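You operate a simulated robot arm through the tools that you are given. There is no shell and no other tool. Be economical: measure what you need, move in short steps, check, and stop when the job is done.

You run a simulated robot arm. Do the job below in one go: nothing can be reset, and whatever is moved stays where it is left.

Task
Get the cured cube out of the cold sample mould and into the grey tray.
Fine: free the red clamp, slide the lid open and raise the cube with the lift knob; leave the heater off.

The check looks at the end state, three seconds after you hand in, the way a careful person would. Anything else that was tipped, shoved, dropped, spilled or broken makes it a failure. Lids that push on must go on centred and level and be pressed home; caps that screw on are set level and turned clockwise until they are tight.

Robot
A 6-joint arm with a two-finger parallel gripper, fixed in place. Base frame: the origin is at the foot of the arm, x ahead of it, y to its left, z up. Units: cm, degrees, N and s.
With the tool pointing down near the work surface it reaches from about 24 to 64 cm from the base axis. Its first joint turns from -66.0 to 66.0 degrees. Payload 2.7 kg.
The tool frame sits at the grasp point between the pads (the TCP): z along the fingers, y along the line on which they close. The tips reach 2.3 cm beyond it. The gripper opens to 9.4 cm. The fingers are 3.8 cm wide and 1 cm thick; the gripper's body (5.4 by 9.6 cm) begins 3.9 cm behind the TCP.
Orientation is told as [roll, pitch, yaw] about the base's x, y, z axes, in that order, counted from this pose: with the fingers straight down and closing along the base's y, the tool's x points along the base's -x, its y along +y and its z along -z.

Tools
- The arm moves only by the tool arm_command. Its argument "rows" is text: rows parted by semicolons, each of 7 numbers parted by spaces: the shift along the base's x, y, z in cm, then the turn, a rotation vector about the base's x, y, z in degrees, then the finger opening in cm, from 0 to 9.4. In form: tx ty tz wx wy wz claw; .... A call has 1 to 10 rows; each row shifts and turns the commanded pose from where the row before left it. Each row takes 0.2 s and may step no farther than 5 cm and 8.6 degrees from the row before; otherwise, or with a gripper value out of range, the whole call is refused. A pose out of reach is approached as far as the arm can. The call stops where the force on the tool passes 70 N (or 10 N more than at its start, if that is more) or the arm is blocked; 0.2 s more then pass. The fingers move at their own pace (about 4.5 cm/s each) and stop on an object; they squeeze with about 37 N. The grip force told is the motor's: it shows also when the fingers shut on nothing. Time passes only in rows, and 0.2 s behind the last, so rows that do not move let the fingers close. It gives the time, the measured TCP pose, the force on the tool (base axes), the opening and the grip force at its end, in the units of the frame above (readings bear some noise).
- Cameras (640 x 400 px; columns grow to the right, rows downward): "scene" is fixed at [9, -45.44, 139.12]; the picture's right is [0.53, -0.85, 0.00], its down [-0.60, -0.37, -0.71] and it looks along [0.60, 0.37, -0.70] (base axes); focal length 359 px, centre (320, 200). "wrist" rides on the gripper at [-3.9, 0, -4.4] in the tool frame; the picture's right is [0.00, -1.00, 0.00], its down [0.97, 0.00, -0.24] and it looks along [0.24, 0.00, 0.97] (tool axes); focal length 218 px, centre (320, 200). There is no depth. A picture from a camera that has moved, and an enlarged one, comes with that camera's place and axes in the base frame and with its lens.
- capture(camera): a new picture of that camera. The clock stands still meanwhile.
- enlarge(camera, box): a new picture of the part [left, top, right, bottom] of that camera's present view, enlarged. The clock stands still meanwhile.
- hand_in(): hands the job in; it is judged then, once.

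Work in short steps. Places have to be worked out from the pictures, the camera data and where the tool is seen: move nearer, look again, correct. Check each grasp and each placing, and mend what went wrong. You have 120 turns and 84 pictures in all, those below and enlarged ones among them. Open the gripper and draw the arm clear of the work before you hand the job in, unless the task says otherwise; then end with one line.

The tools are called after "Call:" by a JSON object that holds its "api" and its "payload". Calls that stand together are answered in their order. arm_command: Moves the arm, as the interface text tells. Its arguments: {"type":"object","properties":{"rows":{"type":"string"}},"required":["rows"]} The other tools are called the same way: capture (camera) takes a picture; enlarge (camera, box) takes an enlarged picture of a part of a camera's view; hand_in () hands the job in.

At the start:

```text
time_s: 0.0
ee_pos: [29.0, -22.9, 114.85]
tcp_rot: [0.0, 0.0, 0.1]
contact_force: [-0.9, 0.0, 0.4]
width: 9.42
grip_force: 0.1
```

scene: 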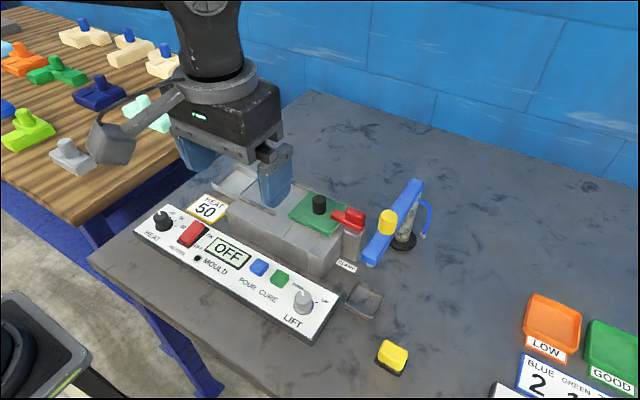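
wrist: 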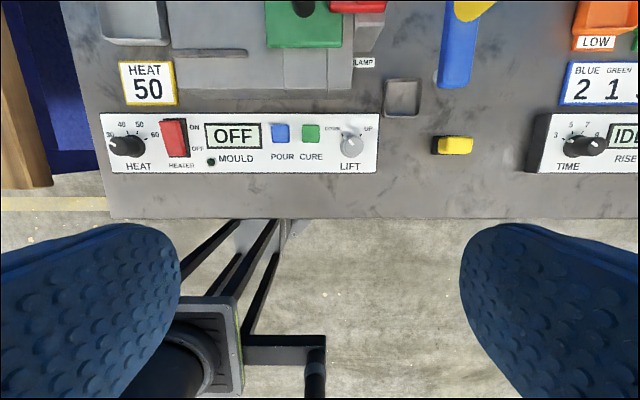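

I'll look closer at the mould and the panel first.

Call:
{"api": "enlarge", "payload": {"camera": "scene", "box": [190, 140, 450, 340]}}

Call:
{"api": "enlarge", "payload": {"camera": "wrist", "box": [80, 0, 520, 200]}}

```text
2.00 times, centred on (320, 240) of scene
camera zoom: at [9.0, -45.44, 139.12], right [0.53, -0.85, 0.0], down [-0.6, -0.37, -0.71], along [0.6, 0.37, -0.7], focal length 718 px, centre (320, 120)
```

zoom: 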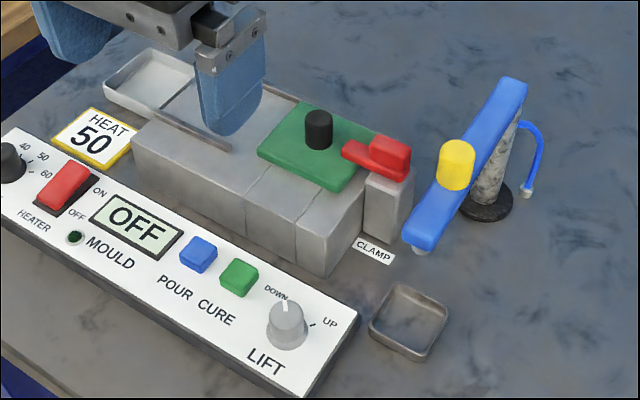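

```text
1.45 times, centred on (300, 100) of wrist
camera zoom: at [32.87, -22.74, 119.2], right [0.0, -1.0, 0.0], down [-0.97, 0.0, 0.24], along [-0.24, 0.0, -0.97], focal length 318 px, centre (349, 346)
```

zoom: 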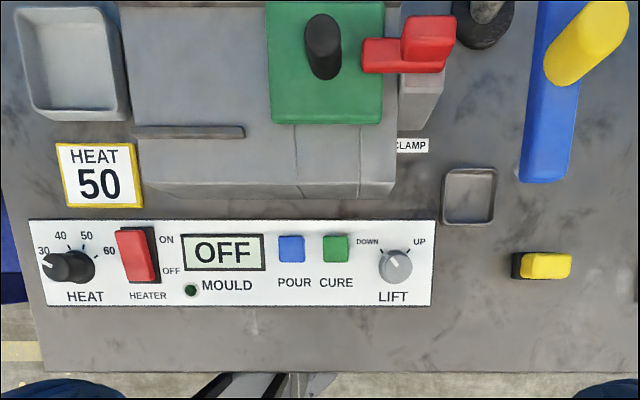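

The red clamp sits at the right end of the mould, and the lid rails run off to the left (+y). I move the wrist camera above the mould, staying high, for a closer look.

Call:
{"api": "arm_command", "payload": {"rows": "4.5 -0.5 0 0 0 0 9.4; 4.5 -0.5 0 0 0 0 9.4; 4.5 0 -1 0 0 0 9.4; 3.5 0 -1 0 0 0 9.4; 0 0 0 0 0 0 9.4"}}

Call:
{"api": "capture", "payload": {"camera": "wrist"}}

Call:
{"api": "enlarge", "payload": {"camera": "scene", "box": [300, 170, 400, 330]}}

```text
time_s: 1.2
ee_pos: [45.77, -24.0, 112.9]
tcp_rot: [0.1, 0.1, 0.0]
contact_force: [-0.6, -1.1, -0.5]
width: 9.38
grip_force: 0.0
```

```text
79 pictures are left
camera wrist: at [49.75, -23.87, 117.25], right [0.0, -1.0, 0.0], down [-0.97, 0.0, 0.24], along [-0.24, 0.0, -0.97], focal length 218 px, centre (320, 200)
```

wrist: 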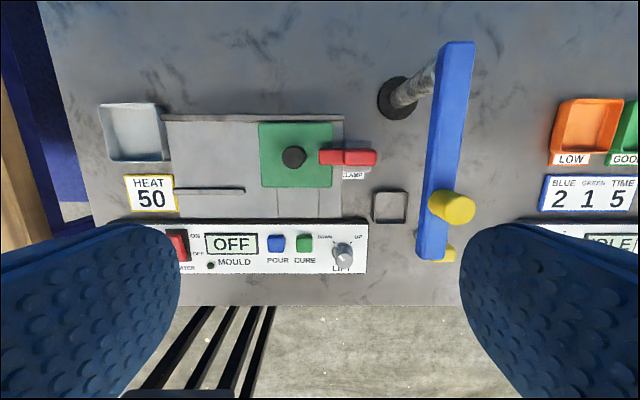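

```text
2.50 times, centred on (350, 250) of scene
camera zoom: at [9.0, -45.44, 139.12], right [0.53, -0.85, 0.0], down [-0.6, -0.37, -0.71], along [0.6, 0.37, -0.7], focal length 897 px, centre (245, 75)
```

zoom: 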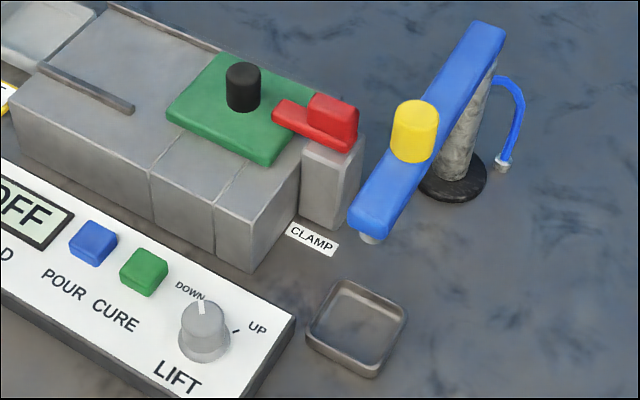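

The clamp's raised block is at about (48.8, -28.2, 93), over the post, with its arm over the lid. The blue beam is about 3 cm to its right. I turn the gripper 90° above it so the fingers can close across x.

Call:
{"api": "arm_command", "payload": {"rows": "0.3 -0.4 0 0 0 9 9.4"}}

Call:
{"api": "arm_command", "payload": {"rows": "0.3 -0.4 -0.4 0 0 8.5 9.4; 0.3 -0.4 -0.4 0 0 8.5 9.4; 0.3 -0.4 -0.4 0 0 8.5 9.4; 0.3 -0.4 -0.4 0 0 8.5 9.4; 0.3 -0.4 -0.4 0 0 8.5 9.4; 0.3 -0.4 -0.4 0 0 8.5 9.4; 0.3 -0.4 -0.4 0 0 8.5 9.4; 0.3 -0.4 -0.4 0 0 8.5 9.4; 0.3 -0.4 -0.4 0 0 8.5 9.4; 0.3 -0.6 -0.4 0 0 8.5 9.4"}}

```text
refused: row 1 steps farther than a row can; nothing moved
```

```text
time_s: 3.4
ee_pos: [48.9, -28.21, 109.0]
tcp_rot: [-0.1, 0.0, 85.2]
contact_force: [0.8, -0.4, 0.4]
width: 9.41
grip_force: 0.0
```

Turned by 85°; I finish the turn, come down a little, and look.

Call:
{"api": "arm_command", "payload": {"rows": "0 0 -2 0 0 5 9.4; 0 0 -2 0 0 0 9.4; 0 0 0 0 0 0 9.4"}}

Call:
{"api": "capture", "payload": {"camera": "wrist"}}

Call:
{"api": "capture", "payload": {"camera": "scene"}}

```text
time_s: 4.2
ee_pos: [48.98, -28.12, 104.78]
tcp_rot: [-0.1, 0.0, 90.0]
contact_force: [0.5, 0.4, 0.4]
width: 9.42
grip_force: 0.1
```

```text
77 pictures are left
camera wrist: at [48.97, -24.09, 109.11], right [1.0, 0.0, 0.0], down [0.0, -0.97, 0.24], along [0.0, -0.24, -0.97], focal length 218 px, centre (320, 200)
```

wrist: 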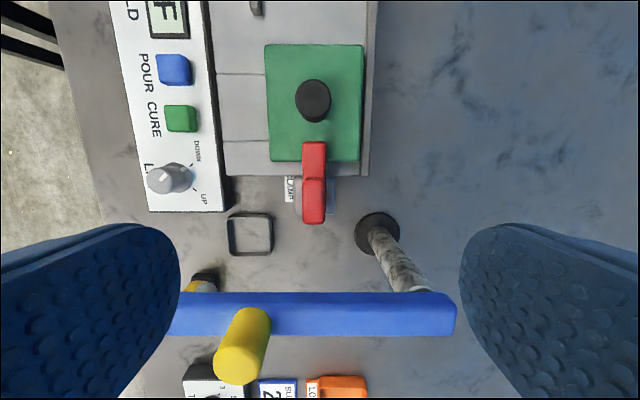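

```text
76 pictures are left
```

scene: 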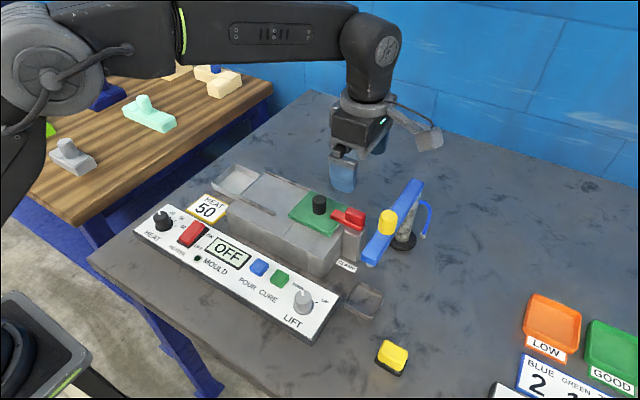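

The block is at about (48.5, -28.3), 1.7 cm wide in x and with its top near z 93. I descend around it with the fingers open and then look.

Call:
{"api": "arm_command", "payload": {"rows": "-0.4 -0.2 -3.5 0 0 0 6; 0 0 -3.5 0 0 0 5; 0 0 -2.5 0 0 0 5; 0 0 -1.4 0 0 0 5; 0 0 0 0 0 0 5"}}

Call:
{"api": "capture", "payload": {"camera": "wrist"}}

Call:
{"api": "enlarge", "payload": {"camera": "scene", "box": [270, 150, 430, 250]}}

```text
time_s: 5.4
ee_pos: [48.66, -28.36, 94.02]
tcp_rot: [-0.1, 0.0, 90.0]
contact_force: [-0.5, 0.2, -0.9]
width: 5.02
grip_force: 0.1
```

```text
75 pictures are left
camera wrist: at [48.61, -24.33, 98.3], right [1.0, 0.0, 0.0], down [0.0, -0.97, 0.24], along [0.0, -0.24, -0.97], focal length 218 px, centre (320, 200)
```

wrist: 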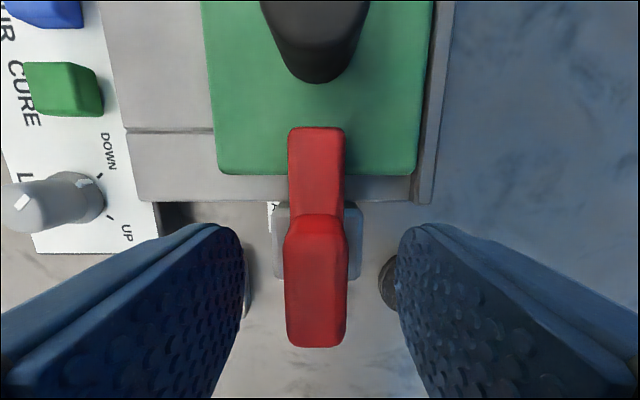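

```text
4.00 times, centred on (350, 200) of scene
camera zoom: at [9.0, -45.44, 139.12], right [0.53, -0.85, 0.0], down [-0.6, -0.37, -0.71], along [0.6, 0.37, -0.7], focal length 1436 px, centre (200, 200)
```

zoom: 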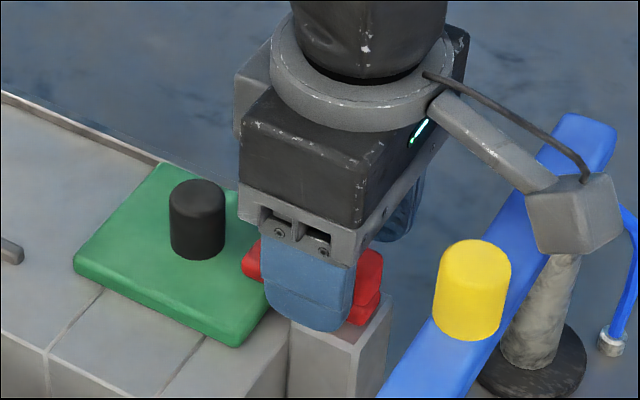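

The fingers straddle the clamp handle well. I lower slightly and close on it.

Call:
{"api": "arm_command", "payload": {"rows": "-0.1 0 -0.4 0 0 0 4; 0 0 0 0 0 0 1; 0 0 0 0 0 0 1; 0 0 0 0 0 0 1"}}

```text
time_s: 6.4
ee_pos: [48.49, -28.22, 93.61]
tcp_rot: [0.0, 0.0, 90.0]
contact_force: [-1.5, 0.3, -0.7]
width: 1.78
grip_force: 45.1
```

Gripped at 1.78 cm wide. I try a small turn about the vertical (counter-clockwise) and watch the force.

Call:
{"api": "arm_command", "payload": {"rows": "0 0 0 0 0 6 1; 0 0 0 0 0 6 1; 0 0 0 0 0 0 1"}}

Call:
{"api": "capture", "payload": {"camera": "wrist"}}

```text
time_s: 7.2
ee_pos: [48.43, -28.23, 93.65]
tcp_rot: [0.1, 0.0, 102.1]
contact_force: [-14.2, 2.6, -1.1]
width: 1.8
grip_force: 44.9
```

```text
73 pictures are left
camera wrist: at [47.6, -24.43, 97.94], right [0.98, 0.21, 0.0], down [0.2, -0.95, 0.24], along [0.05, -0.23, -0.97], focal length 218 px, centre (320, 200)
```

wrist: 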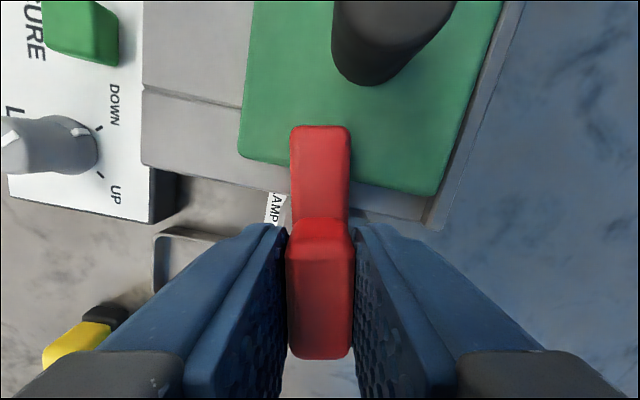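

The clamp turns about the vertical. A side force of -14 N in x means the pivot is off my turning axis, so I ease toward it and see if the force drops.

Call:
{"api": "arm_command", "payload": {"rows": "-0.15 0 0 0 0 0 1; 0 0 0 0 0 0 1"}}

```text
time_s: 7.8
ee_pos: [48.44, -28.38, 93.7]
tcp_rot: [-0.2, 0.0, 102.0]
contact_force: [-3.4, -5.5, 2.7]
width: 1.8
grip_force: 45.1
```

The force dropped, so the pivot is slightly on the -y side of the TCP. I continue turning with a small arc.

Call:
{"api": "arm_command", "payload": {"rows": "-0.1 -0.03 0 0 0 8 1; -0.1 -0.04 0 0 0 8 1; 0 0 0 0 0 0 1"}}

```text
time_s: 8.6
ee_pos: [48.3, -28.36, 93.65]
tcp_rot: [-0.2, 0.2, 118.3]
contact_force: [9.8, -6.8, 3.1]
width: 1.78
grip_force: 44.9
```

The force now points the other way, so the pivot is nearly under the TCP. I turn almost in place.

Call:
{"api": "arm_command", "payload": {"rows": "0.1 -0.05 0 0 0 8 1; 0 0 0 0 0 8 1; 0 0 0 0 0 0 1"}}

```text
time_s: 9.4
ee_pos: [48.15, -28.47, 93.64]
tcp_rot: [0.0, 0.0, 134.2]
contact_force: [-6.7, -0.2, 9.5]
width: 1.8
grip_force: 45.3
```

Call:
{"api": "arm_command", "payload": {"rows": "-0.06 0 0 0 0 8 1; -0.05 0 0 0 0 8 1; 0 0 0 0 0 0 1"}}

Call:
{"api": "capture", "payload": {"camera": "wrist"}}

Call:
{"api": "enlarge", "payload": {"camera": "scene", "box": [270, 150, 430, 250]}}

```text
time_s: 10.2
ee_pos: [48.47, -27.94, 93.5]
tcp_rot: [1.4, 0.6, 148.8]
contact_force: [2.7, -59.5, -3.8]
width: 3.21
grip_force: 24.9
out of reach, approached as far as the arm can: row 2
```

```text
72 pictures are left
camera wrist: at [45.13, -25.69, 97.84], right [0.52, 0.86, -0.02], down [0.83, -0.49, 0.25], along [0.2, -0.15, -0.97], focal length 218 px, centre (320, 200)
```

wrist: 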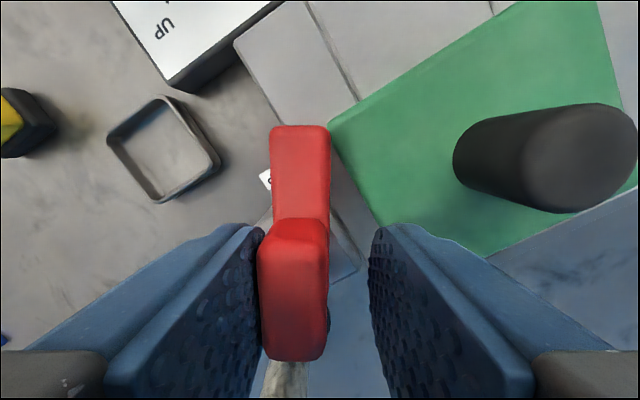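

```text
4.00 times, centred on (350, 200) of scene
camera zoom: at [9.01, -45.61, 139.06], right [0.53, -0.85, 0.0], down [-0.6, -0.37, -0.71], along [0.6, 0.37, -0.7], focal length 1436 px, centre (200, 200)
```

zoom: 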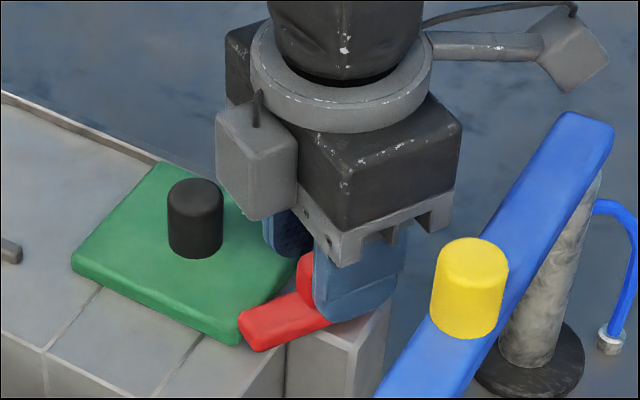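

The wrist reached its joint limit with the clamp about 60° open. I release, rise clear, and re-grip from the opposite yaw (-31°) to finish the turn.

Call:
{"api": "arm_command", "payload": {"rows": "0 0 0 0 0 0 5; 0 0 0 0 0 0 5; 0 0 2 0 0 0 5; 0 0 4 0 0 0 5; 0 0 3 0 0 0 5"}}

```text
time_s: 11.4
ee_pos: [49.07, -26.04, 102.56]
tcp_rot: [0.3, 0.0, 149.7]
contact_force: [0.3, 0.7, 0.4]
width: 5.02
grip_force: 0.2
out of reach, approached as far as the arm can: row 3
```

Clear. Now I rotate back by 180°.

Call:
{"api": "arm_command", "payload": {"rows": "0 0 1 0 0 -8.5 5; 0 0 1 0 0 -8.5 5; 0 0 1 0 0 -8.5 5; 0 0 0 0 0 -8.5 5; 0 0 0 0 0 -8.5 5; 0 0 0 0 0 -8.5 5; 0 0 0 0 0 -8.5 5; 0 0 0 0 0 -8.5 5; 0 0 0 0 0 -8.5 5; 0 0 0 0 0 -8.5 5"}}

Call:
{"api": "arm_command", "payload": {"rows": "0 0 0 0 0 -8.5 5; 0 0 0 0 0 -8.5 5; 0 0 0 0 0 -8.5 5; 0 0 0 0 0 -8.5 5; 0 0 0 0 0 -8.5 5; 0 0 0 0 0 -8.5 5; 0 0 0 0 0 -8.5 5; 0 0 0 0 0 -8.5 5; 0 0 0 0 0 -8.5 5; 0 0 0 0 0 -8.5 5"}}

Call:
{"api": "capture", "payload": {"camera": "wrist"}}

```text
time_s: 13.6
ee_pos: [49.0, -26.3, 105.62]
tcp_rot: [0.0, -0.1, 64.8]
contact_force: [0.9, 0.4, -0.1]
width: 5.0
grip_force: 0.1
```

```text
time_s: 15.8
ee_pos: [48.93, -26.38, 105.61]
tcp_rot: [0.0, 0.0, -20.2]
contact_force: [0.7, 0.6, -1.1]
width: 4.97
grip_force: 0.0
```

```text
70 pictures are left
camera wrist: at [52.56, -27.63, 109.88], right [-0.34, -0.94, 0.0], down [-0.91, 0.33, 0.24], along [-0.23, 0.08, -0.97], focal length 218 px, centre (320, 200)
```

wrist: 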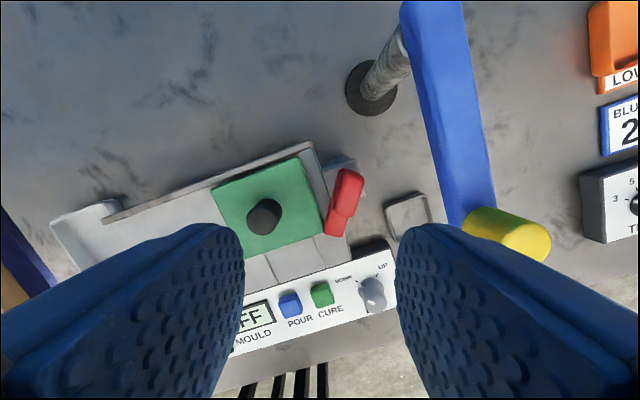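

The block is near (48.4, -28.7), with its arm about 50–55° from +y. I set yaw to -35 and descend over it in stages.

Call:
{"api": "arm_command", "payload": {"rows": "-0.4 -0.8 -2 0 0 -7.4 5; -0.4 -0.8 -3 0 0 -7.4 5; 0 -0.3 -3 0 0 0 5; 0 0 -1.6 0 0 0 5; 0 0 0 0 0 0 5"}}

Call:
{"api": "capture", "payload": {"camera": "wrist"}}

Call:
{"api": "enlarge", "payload": {"camera": "scene", "box": [270, 150, 430, 250]}}

```text
time_s: 17.0
ee_pos: [48.1, -28.31, 95.92]
tcp_rot: [0.0, 0.1, -34.8]
contact_force: [-0.6, 0.4, 0.1]
width: 4.98
grip_force: 0.0
```

```text
69 pictures are left
camera wrist: at [51.29, -30.46, 100.24], right [-0.57, -0.82, 0.0], down [-0.8, 0.55, 0.24], along [-0.2, 0.14, -0.97], focal length 218 px, centre (320, 200)
```

wrist: 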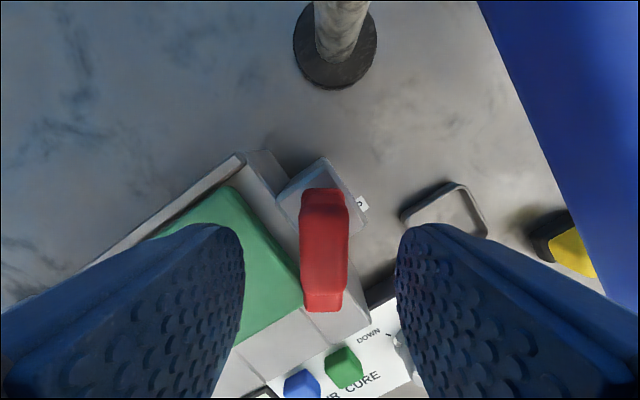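

```text
4.00 times, centred on (350, 200) of scene
camera zoom: at [9.0, -45.44, 139.12], right [0.53, -0.85, 0.0], down [-0.6, -0.37, -0.71], along [0.6, 0.37, -0.7], focal length 1436 px, centre (200, 200)
```

zoom: 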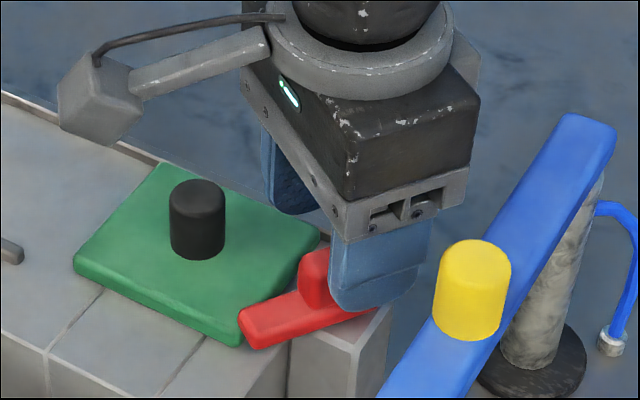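

The arm lines up well between the fingers. I descend to the same depth as before and close.

Call:
{"api": "arm_command", "payload": {"rows": "0 0 -1.2 0 0 0 5; 0 0 -1.1 0 0 0 5; 0 0 0 0 0 0 1; 0 0 0 0 0 0 1; 0 0 0 0 0 0 1"}}

```text
time_s: 18.2
ee_pos: [47.98, -28.38, 93.61]
tcp_rot: [-0.1, 0.0, -34.9]
contact_force: [-7.0, -8.5, -0.8]
width: 1.77
grip_force: 45.1
```

Gripped. I turn counter-clockwise step by step while following the arc.

Call:
{"api": "arm_command", "payload": {"rows": "-0.05 -0.08 0 0 0 8 1; -0.02 -0.05 0 0 0 8 1; 0 0 0 0 0 0 1"}}

```text
time_s: 19.0
ee_pos: [47.99, -28.6, 93.68]
tcp_rot: [-0.1, -0.1, -18.7]
contact_force: [-11.4, -17.7, -5.7]
width: 1.78
grip_force: 44.7
```

Call:
{"api": "arm_command", "payload": {"rows": "-0.06 -0.12 0 0 0 7 1; -0.04 -0.06 0 0 0 6 1; 0 0 0 0 0 0 1"}}

```text
time_s: 19.8
ee_pos: [47.89, -28.8, 93.67]
tcp_rot: [0.0, 0.0, -5.7]
contact_force: [-5.3, -16.0, -2.0]
width: 1.8
grip_force: 44.8
```

Call:
{"api": "arm_command", "payload": {"rows": "0 -0.12 0 0 0 6 1; 0 -0.05 0 0 0 5 1; 0 0 0 0 0 0 1"}}

Call:
{"api": "capture", "payload": {"camera": "wrist"}}

```text
time_s: 20.6
ee_pos: [47.85, -28.77, 93.69]
tcp_rot: [0.0, 0.0, 5.0]
contact_force: [-4.8, -15.7, -3.3]
width: 1.82
grip_force: 44.7
```

```text
67 pictures are left
camera wrist: at [51.77, -28.4, 97.95], right [0.09, -1.0, 0.0], down [-0.97, -0.08, 0.24], along [-0.24, -0.02, -0.97], focal length 218 px, centre (320, 200)
```

wrist: 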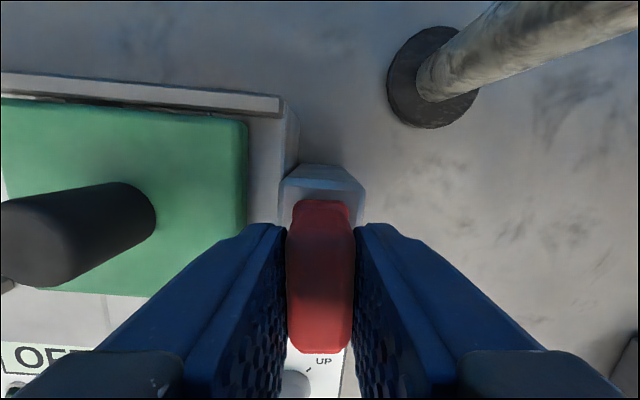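

The clamp arm now points along -x, completely off the lid. I release and rise.

Call:
{"api": "arm_command", "payload": {"rows": "0 0 0 0 0 0 3.5; 0 0 0 0 0 0 3.5; 0 0 3 0 0 -5 3.5; 0 0 4 0 0 0 5; 0 3 2 0 0 0 6; 0 3 0 0 0 0 6"}}

Call:
{"api": "capture", "payload": {"camera": "wrist"}}

Call:
{"api": "capture", "payload": {"camera": "scene"}}

```text
time_s: 22.0
ee_pos: [48.12, -22.74, 102.86]
tcp_rot: [0.1, -0.1, 0.2]
contact_force: [0.3, -0.2, -0.5]
width: 6.01
grip_force: 0.2
```

```text
66 pictures are left
camera wrist: at [52.04, -22.58, 107.03], right [0.0, -1.0, 0.0], down [-0.97, 0.0, 0.24], along [-0.24, 0.0, -0.97], focal length 218 px, centre (320, 200)
```

wrist: 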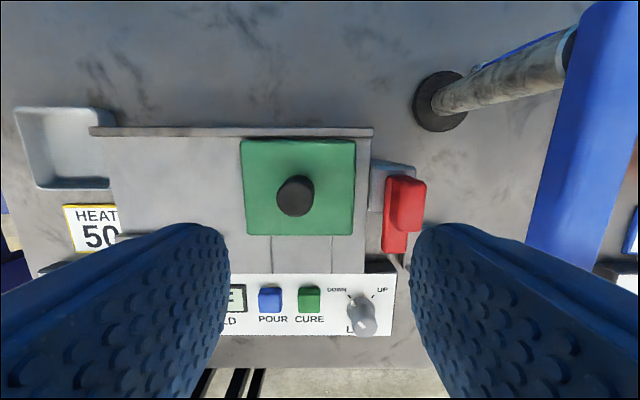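

```text
65 pictures are left
```

scene: 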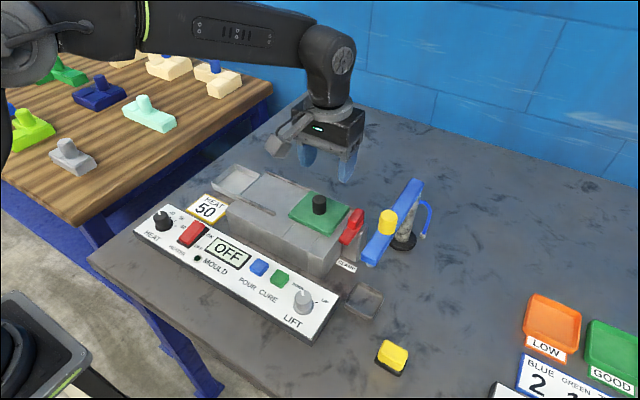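

The clamp is free. The lid knob is at about (48.6, -21.0) with its top near z 92.5, so I move over it and descend with the fingers straddling it.

Call:
{"api": "arm_command", "payload": {"rows": "0.45 1.75 -3 0 0 0 5; 0 0 -3 0 0 0 5; 0 0 -2 0 0 0 5; 0 0 -1.2 0 0 0 5; 0 0 0 0 0 0 5"}}

Call:
{"api": "capture", "payload": {"camera": "wrist"}}

Call:
{"api": "enlarge", "payload": {"camera": "scene", "box": [240, 150, 400, 250]}}

```text
time_s: 23.2
ee_pos: [48.48, -20.88, 93.38]
tcp_rot: [0.0, 0.0, 0.2]
contact_force: [-0.6, 0.1, 0.3]
width: 5.01
grip_force: 0.0
```

```text
64 pictures are left
camera wrist: at [52.39, -20.82, 97.73], right [0.0, -1.0, 0.0], down [-0.97, 0.0, 0.24], along [-0.24, 0.0, -0.97], focal length 218 px, centre (320, 200)
```

wrist: 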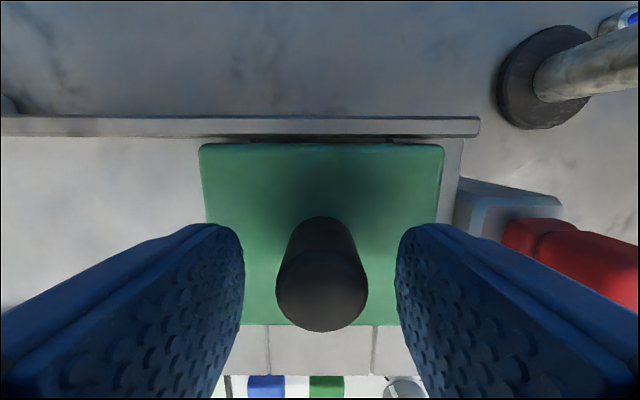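

```text
4.00 times, centred on (320, 200) of scene
camera zoom: at [9.0, -45.44, 139.12], right [0.53, -0.85, 0.0], down [-0.6, -0.37, -0.71], along [0.6, 0.37, -0.7], focal length 1436 px, centre (320, 200)
```

zoom: 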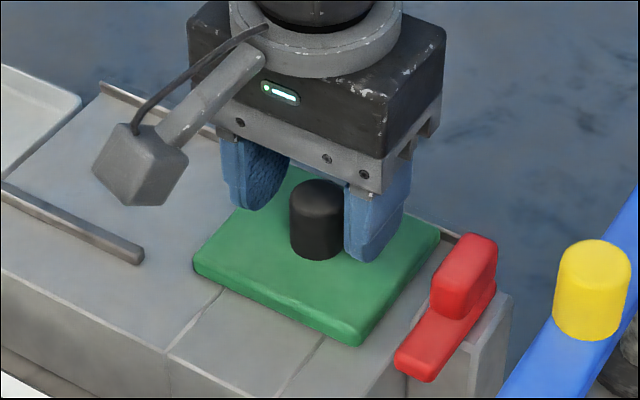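

The fingers are well placed around the knob. I close, then slide toward +y.

Call:
{"api": "arm_command", "payload": {"rows": "0 0 0 0 0 0 1; 0 0 0 0 0 0 1; 0 0 0 0 0 0 1; 0 0.7 0 0 0 0 1; 0 0.8 0 0 0 0 1; 0 0 0 0 0 0 1"}}

```text
time_s: 24.6
ee_pos: [48.47, -19.41, 93.47]
tcp_rot: [-0.1, 0.0, 0.2]
contact_force: [-0.3, 0.1, -7.7]
width: 2.54
grip_force: 45.0
```

It slides freely. I carry on, toward fully open.

Call:
{"api": "arm_command", "payload": {"rows": "0 1.2 0 0 0 0 1; 0 1.2 0 0 0 0 1; 0 1.2 0 0 0 0 1; 0 1.2 0 0 0 0 1; 0 1.2 0 0 0 0 1; 0 0.8 0 0 0 0 1; 0 0 0 0 0 0 1"}}

Call:
{"api": "enlarge", "payload": {"camera": "scene", "box": [200, 130, 400, 255]}}

```text
time_s: 26.2
ee_pos: [48.44, -12.75, 93.56]
tcp_rot: [-0.1, -0.2, 0.2]
contact_force: [16.0, -0.5, -4.4]
width: 2.56
grip_force: 45.2
```

```text
3.20 times, centred on (300, 192) of scene
camera zoom: at [9.05, -45.45, 139.11], right [0.53, -0.85, 0.0], down [-0.6, -0.37, -0.71], along [0.6, 0.37, -0.71], focal length 1148 px, centre (384, 224)
```

zoom: 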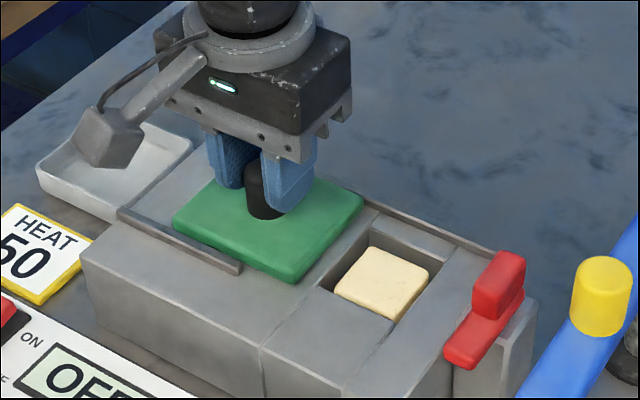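

The cube is uncovered. I slide a bit farther for finger room and watch for the end stop.

Call:
{"api": "arm_command", "payload": {"rows": "-0.05 0.8 0 0 0 0 1; 0 0.8 0 0 0 0 1; 0 0.7 0 0 0 0 1; 0 0 0 0 0 0 1"}}

```text
time_s: 27.2
ee_pos: [48.57, -10.87, 93.33]
tcp_rot: [-0.4, -0.4, 0.1]
contact_force: [21.2, -42.4, -6.1]
width: 2.54
grip_force: 45.5
```

The end stop is reached at y ≈ -10.9. I relax the push, release, and rise.

Call:
{"api": "arm_command", "payload": {"rows": "0 -0.4 0 0 0 0 1; 0 0 0 0 0 0 4.5; 0 0 0 0 0 0 4.5; 0 0 3 0 0 0 4.5; 0 0 4 0 0 0 6; 0 -4 4 0 0 0 6; 0 -4 0 0 0 0 6; -1 -3.5 0 0 0 0 6"}}

Call:
{"api": "capture", "payload": {"camera": "wrist"}}

Call:
{"api": "capture", "payload": {"camera": "scene"}}

```text
refused: row 6 steps farther than a row can; nothing moved
```

```text
61 pictures are left
camera wrist: at [52.33, -10.8, 97.77], right [0.0, -1.0, 0.01], down [-0.97, 0.0, 0.23], along [-0.23, -0.01, -0.97], focal length 218 px, centre (320, 200)
```

wrist: 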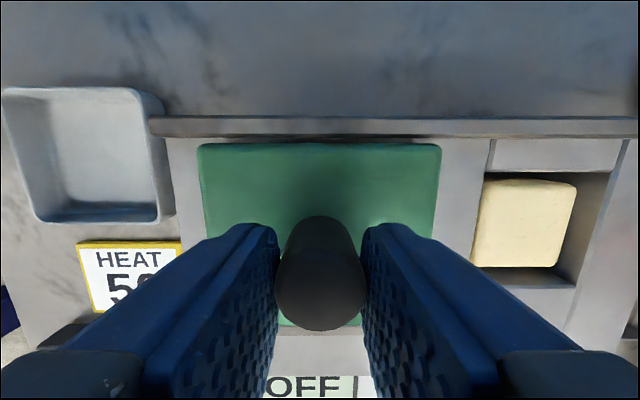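

```text
60 pictures are left
```

scene: 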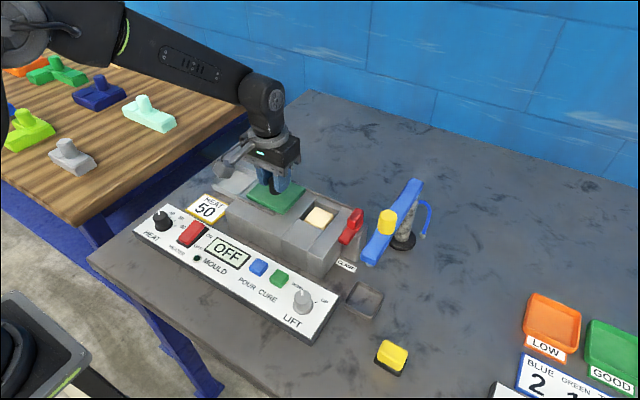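

That call was refused because one step was too long. I redo it with smaller steps and go to the lift knob, whose estimated place is (33, -27.6).

Call:
{"api": "arm_command", "payload": {"rows": "0 -0.4 0 0 0 0 1; 0 0 0 0 0 0 4.5; 0 0 0 0 0 0 4.5; 0 0 3 0 0 0 4.5; 0 0 4 0 0 0 6; -2 -2 3 0 0 0 6; -3.5 -3 0 0 0 0 6; -3.5 -3 0 0 0 0 6; -3.5 -3 0 0 0 0 6; -3 -4 0 0 0 0 6"}}

Call:
{"api": "capture", "payload": {"camera": "wrist"}}

Call:
{"api": "enlarge", "payload": {"camera": "scene", "box": [240, 180, 400, 340]}}

```text
time_s: 29.4
ee_pos: [32.5, -26.14, 103.58]
tcp_rot: [0.0, 0.0, 0.3]
contact_force: [0.1, 0.3, 0.4]
width: 6.0
grip_force: 0.1
```

```text
59 pictures are left
camera wrist: at [36.45, -25.99, 107.91], right [0.0, -1.0, 0.0], down [-0.97, 0.0, 0.24], along [-0.24, 0.0, -0.97], focal length 218 px, centre (320, 200)
```

wrist: 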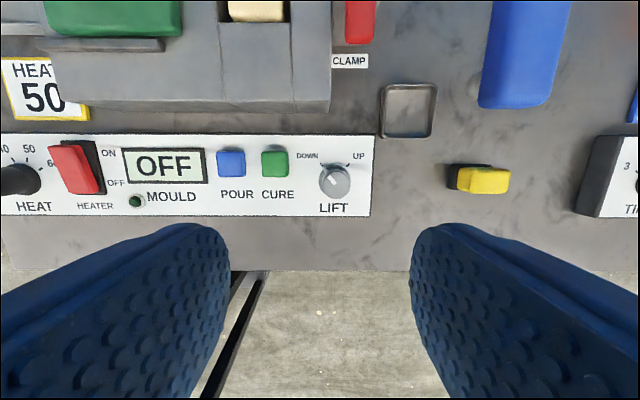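

```text
2.50 times, centred on (320, 260) of scene
camera zoom: at [9.0, -45.44, 139.12], right [0.53, -0.85, 0.0], down [-0.6, -0.37, -0.71], along [0.6, 0.37, -0.7], focal length 897 px, centre (320, 50)
```

zoom: 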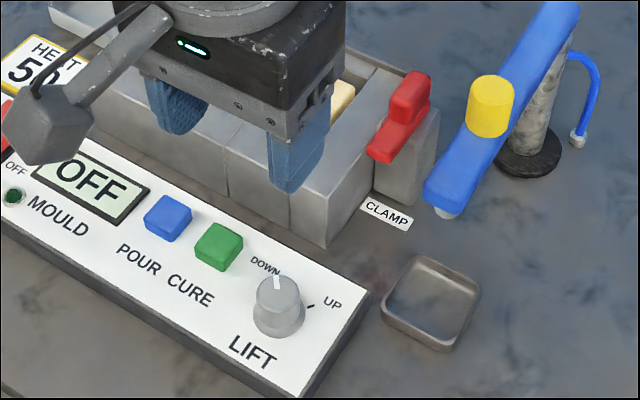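

The lift knob is at (33.0, -27.5) with its top near z 87.2, and going from DOWN to UP takes roughly 90° clockwise. I pre-turn to yaw +45 and come down closer.

Call:
{"api": "arm_command", "payload": {"rows": "0.5 -1.4 -1 0 0 7.5 5; 0 0 -2 0 0 7.5 4.5; 0 0 -2 0 0 7.5 4.5; 0 0 -2 0 0 7.5 4.5; 0 0 -2 0 0 7.5 4.5; 0 0 -2 0 0 7.5 4.5; 0 0 0 0 0 0 4.5"}}

Call:
{"api": "capture", "payload": {"camera": "wrist"}}

Call:
{"api": "enlarge", "payload": {"camera": "scene", "box": [240, 240, 360, 340]}}

```text
time_s: 31.0
ee_pos: [33.24, -27.24, 92.49]
tcp_rot: [0.0, 0.0, 45.3]
contact_force: [0.4, 0.3, -0.4]
width: 4.5
grip_force: 0.1
```

```text
57 pictures are left
camera wrist: at [36.07, -24.37, 96.77], right [0.71, -0.7, 0.0], down [-0.68, -0.69, 0.24], along [-0.17, -0.17, -0.97], focal length 218 px, centre (320, 200)
```

wrist: 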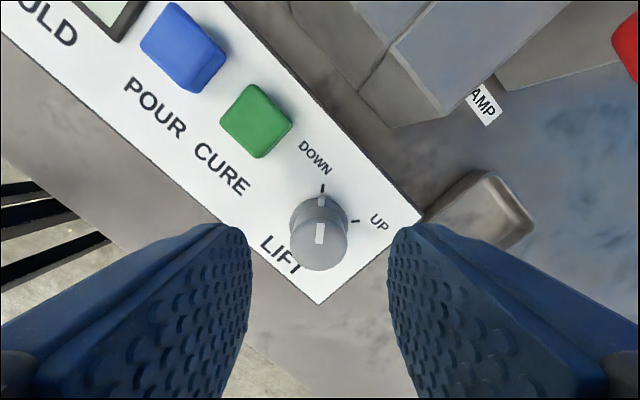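

```text
4.00 times, centred on (300, 290) of scene
camera zoom: at [9.0, -45.44, 139.12], right [0.53, -0.85, 0.0], down [-0.6, -0.37, -0.71], along [0.6, 0.37, -0.7], focal length 1436 px, centre (400, -160)
```

zoom: 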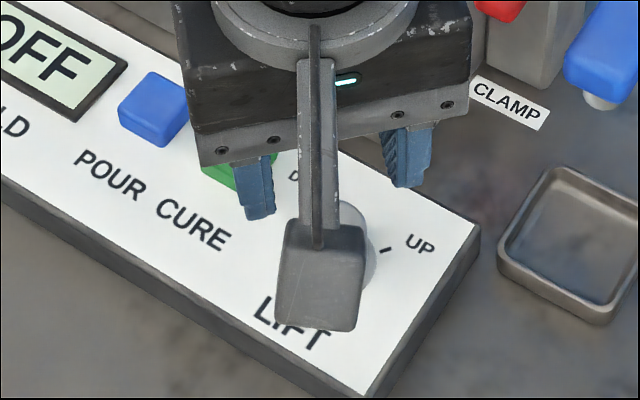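

The marker points at DOWN and the UP tick is 90° clockwise. I shift by (-0.35, -0.35) and go down around the knob.

Call:
{"api": "arm_command", "payload": {"rows": "-0.35 -0.35 -1.5 0 0 0 4.5; 0 0 -1.5 0 0 0 4.5; 0 0 -0.8 0 0 0 4.5; 0 0 -0.4 0 0 0 4.5; 0 0 0 0 0 0 4.5"}}

Call:
{"api": "capture", "payload": {"camera": "wrist"}}

```text
time_s: 32.2
ee_pos: [32.92, -27.55, 88.19]
tcp_rot: [0.0, 0.0, 45.3]
contact_force: [-1.2, -0.5, 0.3]
width: 4.52
grip_force: 0.1
```

```text
55 pictures are left
camera wrist: at [35.71, -24.7, 92.5], right [0.71, -0.7, 0.0], down [-0.68, -0.69, 0.24], along [-0.17, -0.17, -0.97], focal length 218 px, centre (320, 200)
```

wrist: 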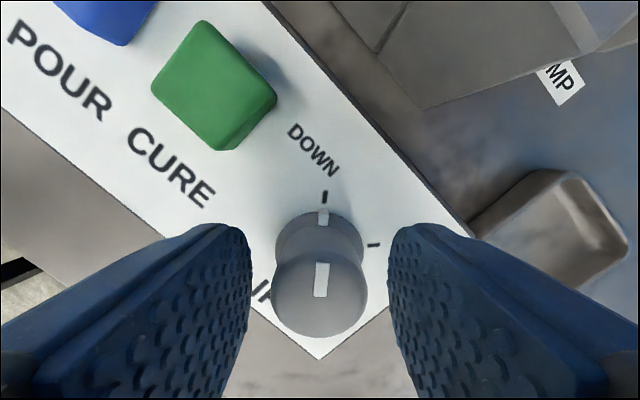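

The knob is centred between the fingers. I close and start turning clockwise.

Call:
{"api": "arm_command", "payload": {"rows": "0 0 0 0 0 0 1; 0 0 0 0 0 0 1; 0 0 0 0 0 0 1; 0 0 0 0 0 -7.5 1; 0 0 0 0 0 -7.5 1; 0 0 0 0 0 0 1"}}

```text
time_s: 33.6
ee_pos: [32.96, -27.53, 88.24]
tcp_rot: [0.0, -0.1, 30.1]
contact_force: [-2.5, -4.6, -9.7]
width: 2.76
grip_force: 44.8
```

Call:
{"api": "arm_command", "payload": {"rows": "0 0 0 0 0 -7.5 1; 0 0 0 0 0 -7.5 1; 0 0 0 0 0 -7.5 1; 0 0 0 0 0 -7.5 1; 0 0 0 0 0 0 1"}}

Call:
{"api": "capture", "payload": {"camera": "wrist"}}

Call:
{"api": "enlarge", "payload": {"camera": "scene", "box": [240, 170, 400, 330]}}

```text
time_s: 34.8
ee_pos: [33.13, -27.74, 88.22]
tcp_rot: [-0.1, 0.0, 0.1]
contact_force: [3.4, -28.1, -33.9]
width: 2.77
grip_force: 45.1
```

```text
54 pictures are left
camera wrist: at [36.91, -27.57, 92.51], right [0.0, -1.0, 0.0], down [-0.97, 0.0, 0.24], along [-0.24, 0.0, -0.97], focal length 218 px, centre (320, 200)
```

wrist: 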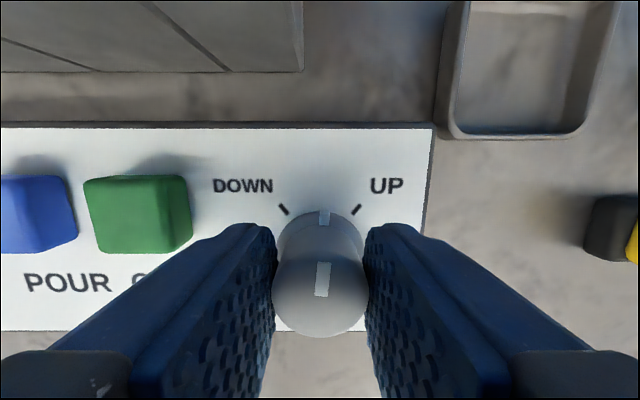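

```text
2.50 times, centred on (320, 250) of scene
camera zoom: at [9.04, -45.54, 139.08], right [0.53, -0.85, 0.0], down [-0.6, -0.37, -0.71], along [0.6, 0.37, -0.7], focal length 897 px, centre (320, 75)
```

zoom: 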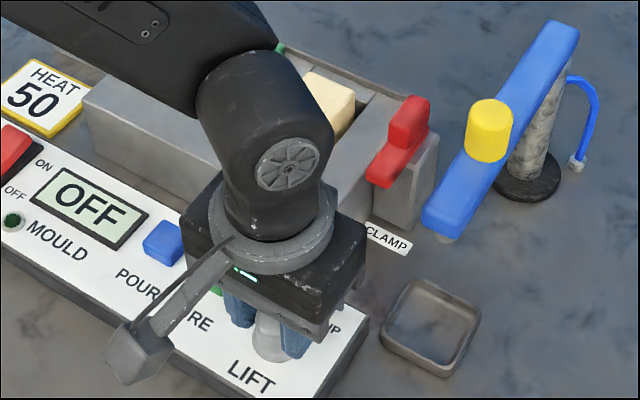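

The knob is halfway and the cube is rising. I ease the side load and turn on.

Call:
{"api": "arm_command", "payload": {"rows": "0 -0.15 -0.1 0 0 0 1; 0 0 0 0 0 -7.5 1; 0 0 0 0 0 -7.5 1; 0 0 0 0 0 0 1"}}

```text
time_s: 35.8
ee_pos: [32.97, -27.75, 88.13]
tcp_rot: [-0.1, 0.0, -14.9]
contact_force: [-9.2, -16.5, 5.4]
width: 2.76
grip_force: 44.6
```

Call:
{"api": "arm_command", "payload": {"rows": "0 -0.05 0 0 0 -7.5 1; 0 0 0 0 0 -7.5 1; 0 0 0 0 0 -7.5 1; 0 0 0 0 0 -7.5 1; 0 0 0 0 0 0 1"}}

Call:
{"api": "capture", "payload": {"camera": "wrist"}}

Call:
{"api": "enlarge", "payload": {"camera": "scene", "box": [240, 170, 400, 330]}}

```text
time_s: 37.0
ee_pos: [33.05, -27.89, 88.21]
tcp_rot: [0.0, -0.3, -44.8]
contact_force: [-10.6, -25.9, 5.9]
width: 2.79
grip_force: 45.0
```

```text
52 pictures are left
camera wrist: at [35.79, -30.55, 92.51], right [-0.7, -0.71, 0.0], down [-0.69, 0.69, 0.24], along [-0.17, 0.17, -0.97], focal length 218 px, centre (320, 200)
```

wrist: 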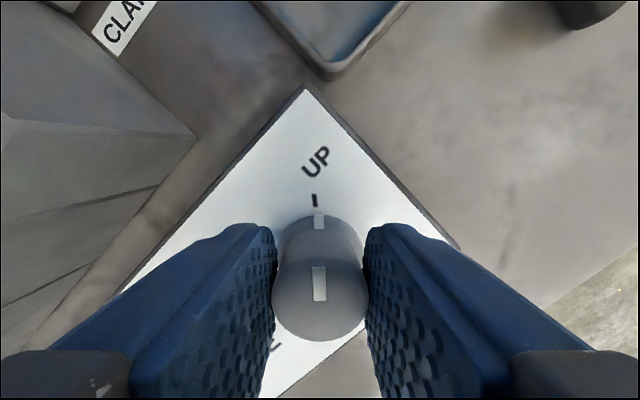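

```text
2.50 times, centred on (320, 250) of scene
camera zoom: at [8.96, -45.5, 139.1], right [0.53, -0.85, 0.0], down [-0.6, -0.37, -0.71], along [0.6, 0.37, -0.7], focal length 897 px, centre (320, 75)
```

zoom: 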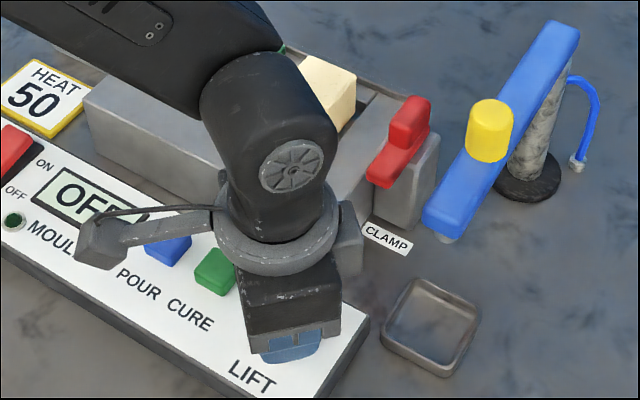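

The marker is on UP. I nudge 2° more to be sure it is fully up, then release, rise, and turn back.

Call:
{"api": "arm_command", "payload": {"rows": "0 -0.1 0 0 0 -2.5 1; 0 0 0 0 0 0 1; 0 0 0 0 0 0 4; 0 0 0 0 0 0 4.5; 0 0 2 0 0 0 4.5; 0 0 4 0 0 4 6; 0 0 4 0 0 8 6; 0 0 3 0 0 8 6; 2.5 1.5 1 0 0 8 6; 2.5 1.5 0 0 0 8 6"}}

Call:
{"api": "arm_command", "payload": {"rows": "3 1 0 0 0 8 7; 3 0.5 0 0 0 3 7; 1.5 0.5 0 0 0 0 7; 0 0 0 0 0 0 7"}}

Call:
{"api": "capture", "payload": {"camera": "wrist"}}

Call:
{"api": "enlarge", "payload": {"camera": "scene", "box": [200, 150, 400, 320]}}

```text
time_s: 39.2
ee_pos: [37.92, -24.96, 102.21]
tcp_rot: [0.0, 0.0, -11.2]
contact_force: [-0.4, 0.1, -0.1]
width: 6.01
grip_force: 0.1
```

```text
time_s: 40.2
ee_pos: [45.6, -22.81, 102.1]
tcp_rot: [0.0, 0.0, -0.2]
contact_force: [0.7, -0.2, 0.0]
width: 7.01
grip_force: 0.0
```

```text
50 pictures are left
camera wrist: at [49.41, -22.72, 106.42], right [0.0, -1.0, 0.0], down [-0.97, 0.0, 0.24], along [-0.24, 0.0, -0.97], focal length 218 px, centre (320, 200)
```

wrist: 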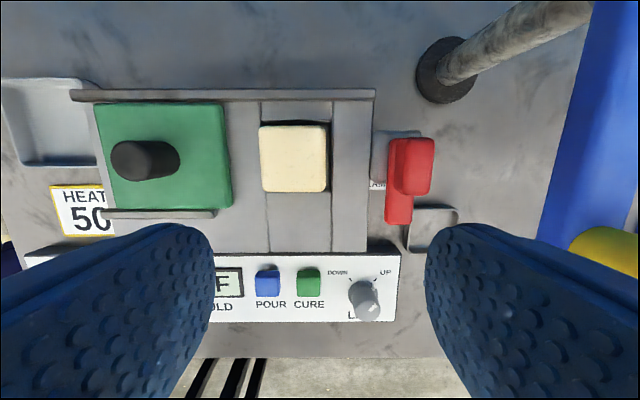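

```text
2.35 times, centred on (300, 235) of scene
camera zoom: at [9.0, -45.44, 139.12], right [0.53, -0.85, 0.0], down [-0.6, -0.37, -0.71], along [0.6, 0.37, -0.7], focal length 844 px, centre (367, 118)
```

zoom: 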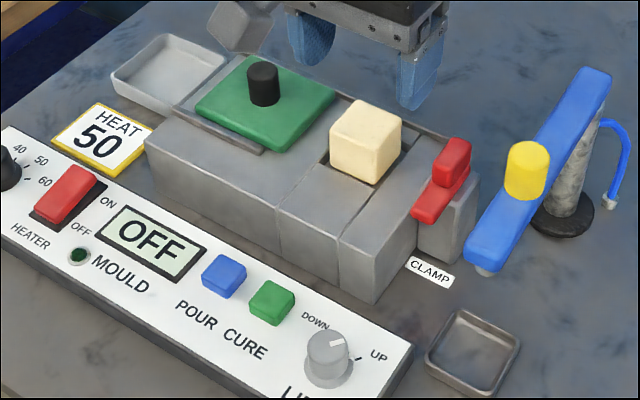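

The cube stands up out of the mould, centred at about (48.6, -21.0) with its top at z ≈ 92.2 and sides of about 4 cm. I descend with the fingers at ±3 cm and check.

Call:
{"api": "arm_command", "payload": {"rows": "3 1.8 -2 0 0 0 6.4; 0 0 -3 0 0 0 6.4; 0 0 -2.5 0 0 0 6.4; 0 0 -1.3 0 0 0 6.4; 0 0 0 0 0 0 6.4"}}

Call:
{"api": "capture", "payload": {"camera": "wrist"}}

Call:
{"api": "enlarge", "payload": {"camera": "scene", "box": [240, 150, 400, 250]}}

```text
time_s: 41.4
ee_pos: [48.55, -21.22, 93.22]
tcp_rot: [0.1, 0.0, -0.2]
contact_force: [-0.8, -0.3, 1.3]
width: 6.44
grip_force: 0.1
```

```text
48 pictures are left
camera wrist: at [52.44, -21.09, 97.56], right [0.0, -1.0, 0.0], down [-0.97, 0.0, 0.24], along [-0.24, 0.0, -0.97], focal length 218 px, centre (320, 200)
```

wrist: 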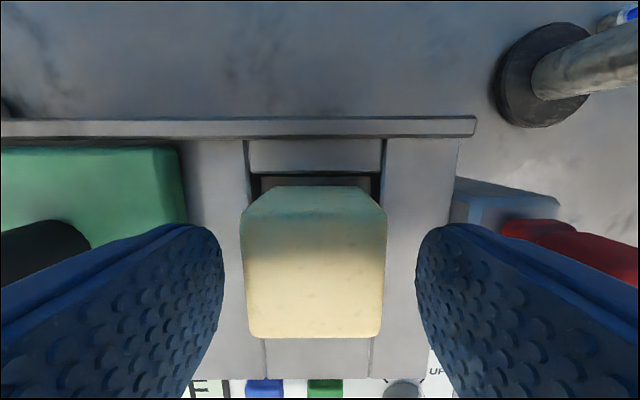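

```text
4.00 times, centred on (320, 200) of scene
camera zoom: at [9.0, -45.44, 139.12], right [0.53, -0.85, 0.0], down [-0.6, -0.37, -0.71], along [0.6, 0.37, -0.7], focal length 1436 px, centre (320, 200)
```

zoom: 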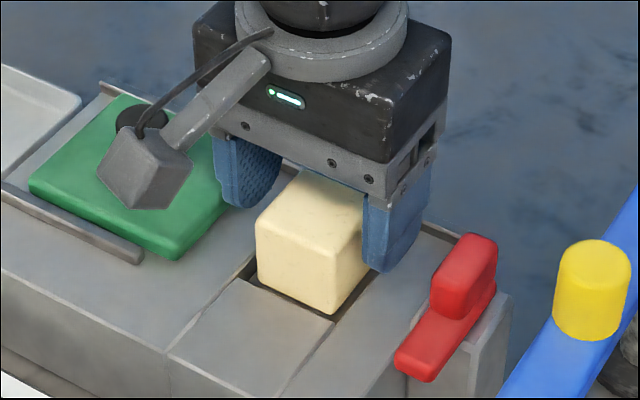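

Good alignment. I lower by 0.7 more and close on the cube.

Call:
{"api": "arm_command", "payload": {"rows": "0 0.1 -0.7 0 0 0 6.4; 0 0 0 0 0 0 3; 0 0 0 0 0 0 3; 0 0 0 0 0 0 3; 0 0 0 0 0 0 3"}}

```text
time_s: 42.6
ee_pos: [48.43, -20.95, 92.58]
tcp_rot: [0.0, 0.0, -0.3]
contact_force: [-1.0, -0.6, -0.1]
width: 4.23
grip_force: 37.0
```

Holding the cube at 4.23 cm. I lift straight up and check.

Call:
{"api": "arm_command", "payload": {"rows": "0 0 1 0 0 0 3; 0 0 2 0 0 0 3; 0 0 3 0 0 0 3; 0 0 3 0 0 0 3; 0 0 0 0 0 0 3"}}

Call:
{"api": "capture", "payload": {"camera": "wrist"}}

Call:
{"api": "capture", "payload": {"camera": "scene"}}

```text
time_s: 43.8
ee_pos: [48.56, -20.77, 101.77]
tcp_rot: [-0.1, 0.0, -0.3]
contact_force: [0.0, 0.2, -0.6]
width: 4.27
grip_force: 37.2
```

```text
46 pictures are left
camera wrist: at [52.54, -20.75, 106.08], right [0.0, -1.0, 0.0], down [-0.97, 0.0, 0.24], along [-0.24, 0.0, -0.97], focal length 218 px, centre (320, 200)
```

wrist: 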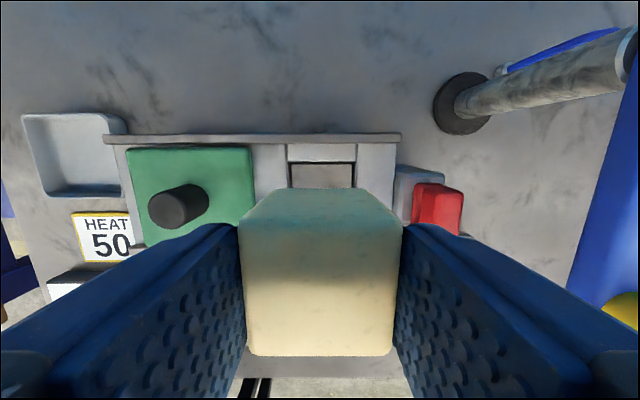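

```text
45 pictures are left
```

scene: 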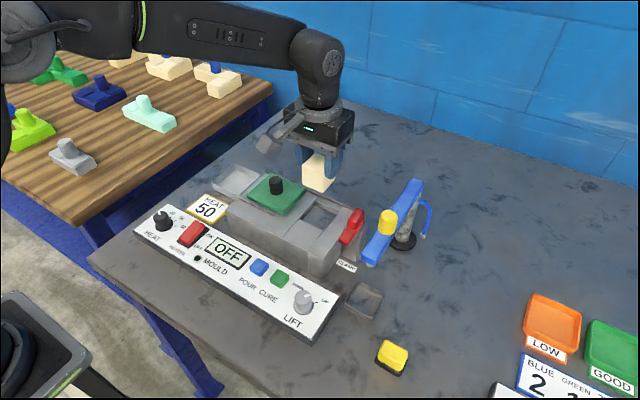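

The cube is held squarely. I carry it over the lid at this height to the light-grey tray near (51.7, 2.5).

Call:
{"api": "arm_command", "payload": {"rows": "0.5 4 0.5 0 0 0 3; 0.5 4.5 0 0 0 0 3; 0.5 4.5 0 0 0 0 3; 0.5 4.5 0 0 0 0 3; 0.5 4 0 0 0 0 3; 0 0 0 0 0 0 3"}}

Call:
{"api": "capture", "payload": {"camera": "wrist"}}

Call:
{"api": "enlarge", "payload": {"camera": "scene", "box": [160, 90, 340, 230]}}

```text
time_s: 45.2
ee_pos: [50.95, 0.7, 102.32]
tcp_rot: [0.0, 0.0, -0.3]
contact_force: [0.4, -0.6, -1.1]
width: 4.28
grip_force: 36.7
```

```text
44 pictures are left
camera wrist: at [54.85, 0.81, 106.55], right [-0.01, -1.0, 0.0], down [-0.97, 0.0, 0.24], along [-0.24, 0.0, -0.97], focal length 218 px, centre (320, 200)
```

wrist: 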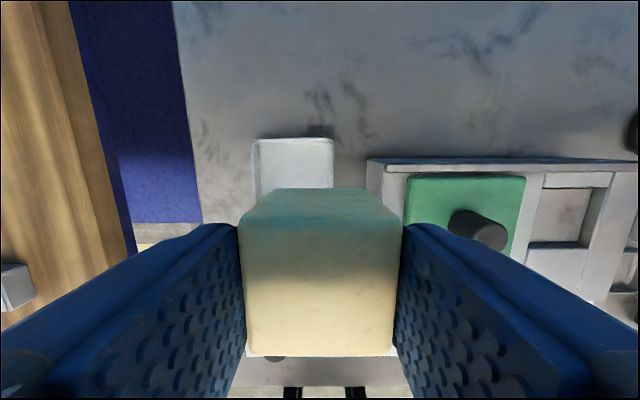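

```text
2.86 times, centred on (250, 160) of scene
camera zoom: at [9.0, -45.44, 139.12], right [0.53, -0.85, 0.0], down [-0.6, -0.37, -0.71], along [0.6, 0.37, -0.7], focal length 1025 px, centre (520, 314)
```

zoom: 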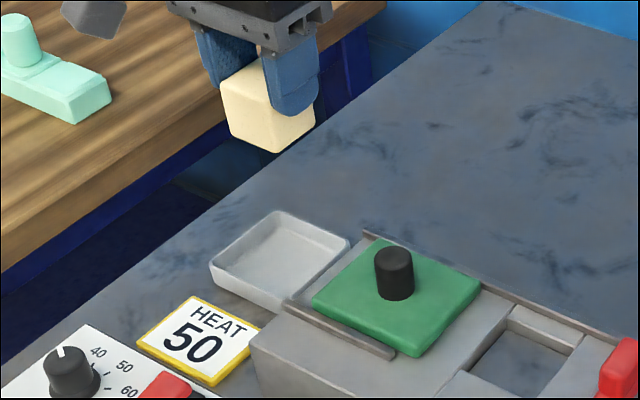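

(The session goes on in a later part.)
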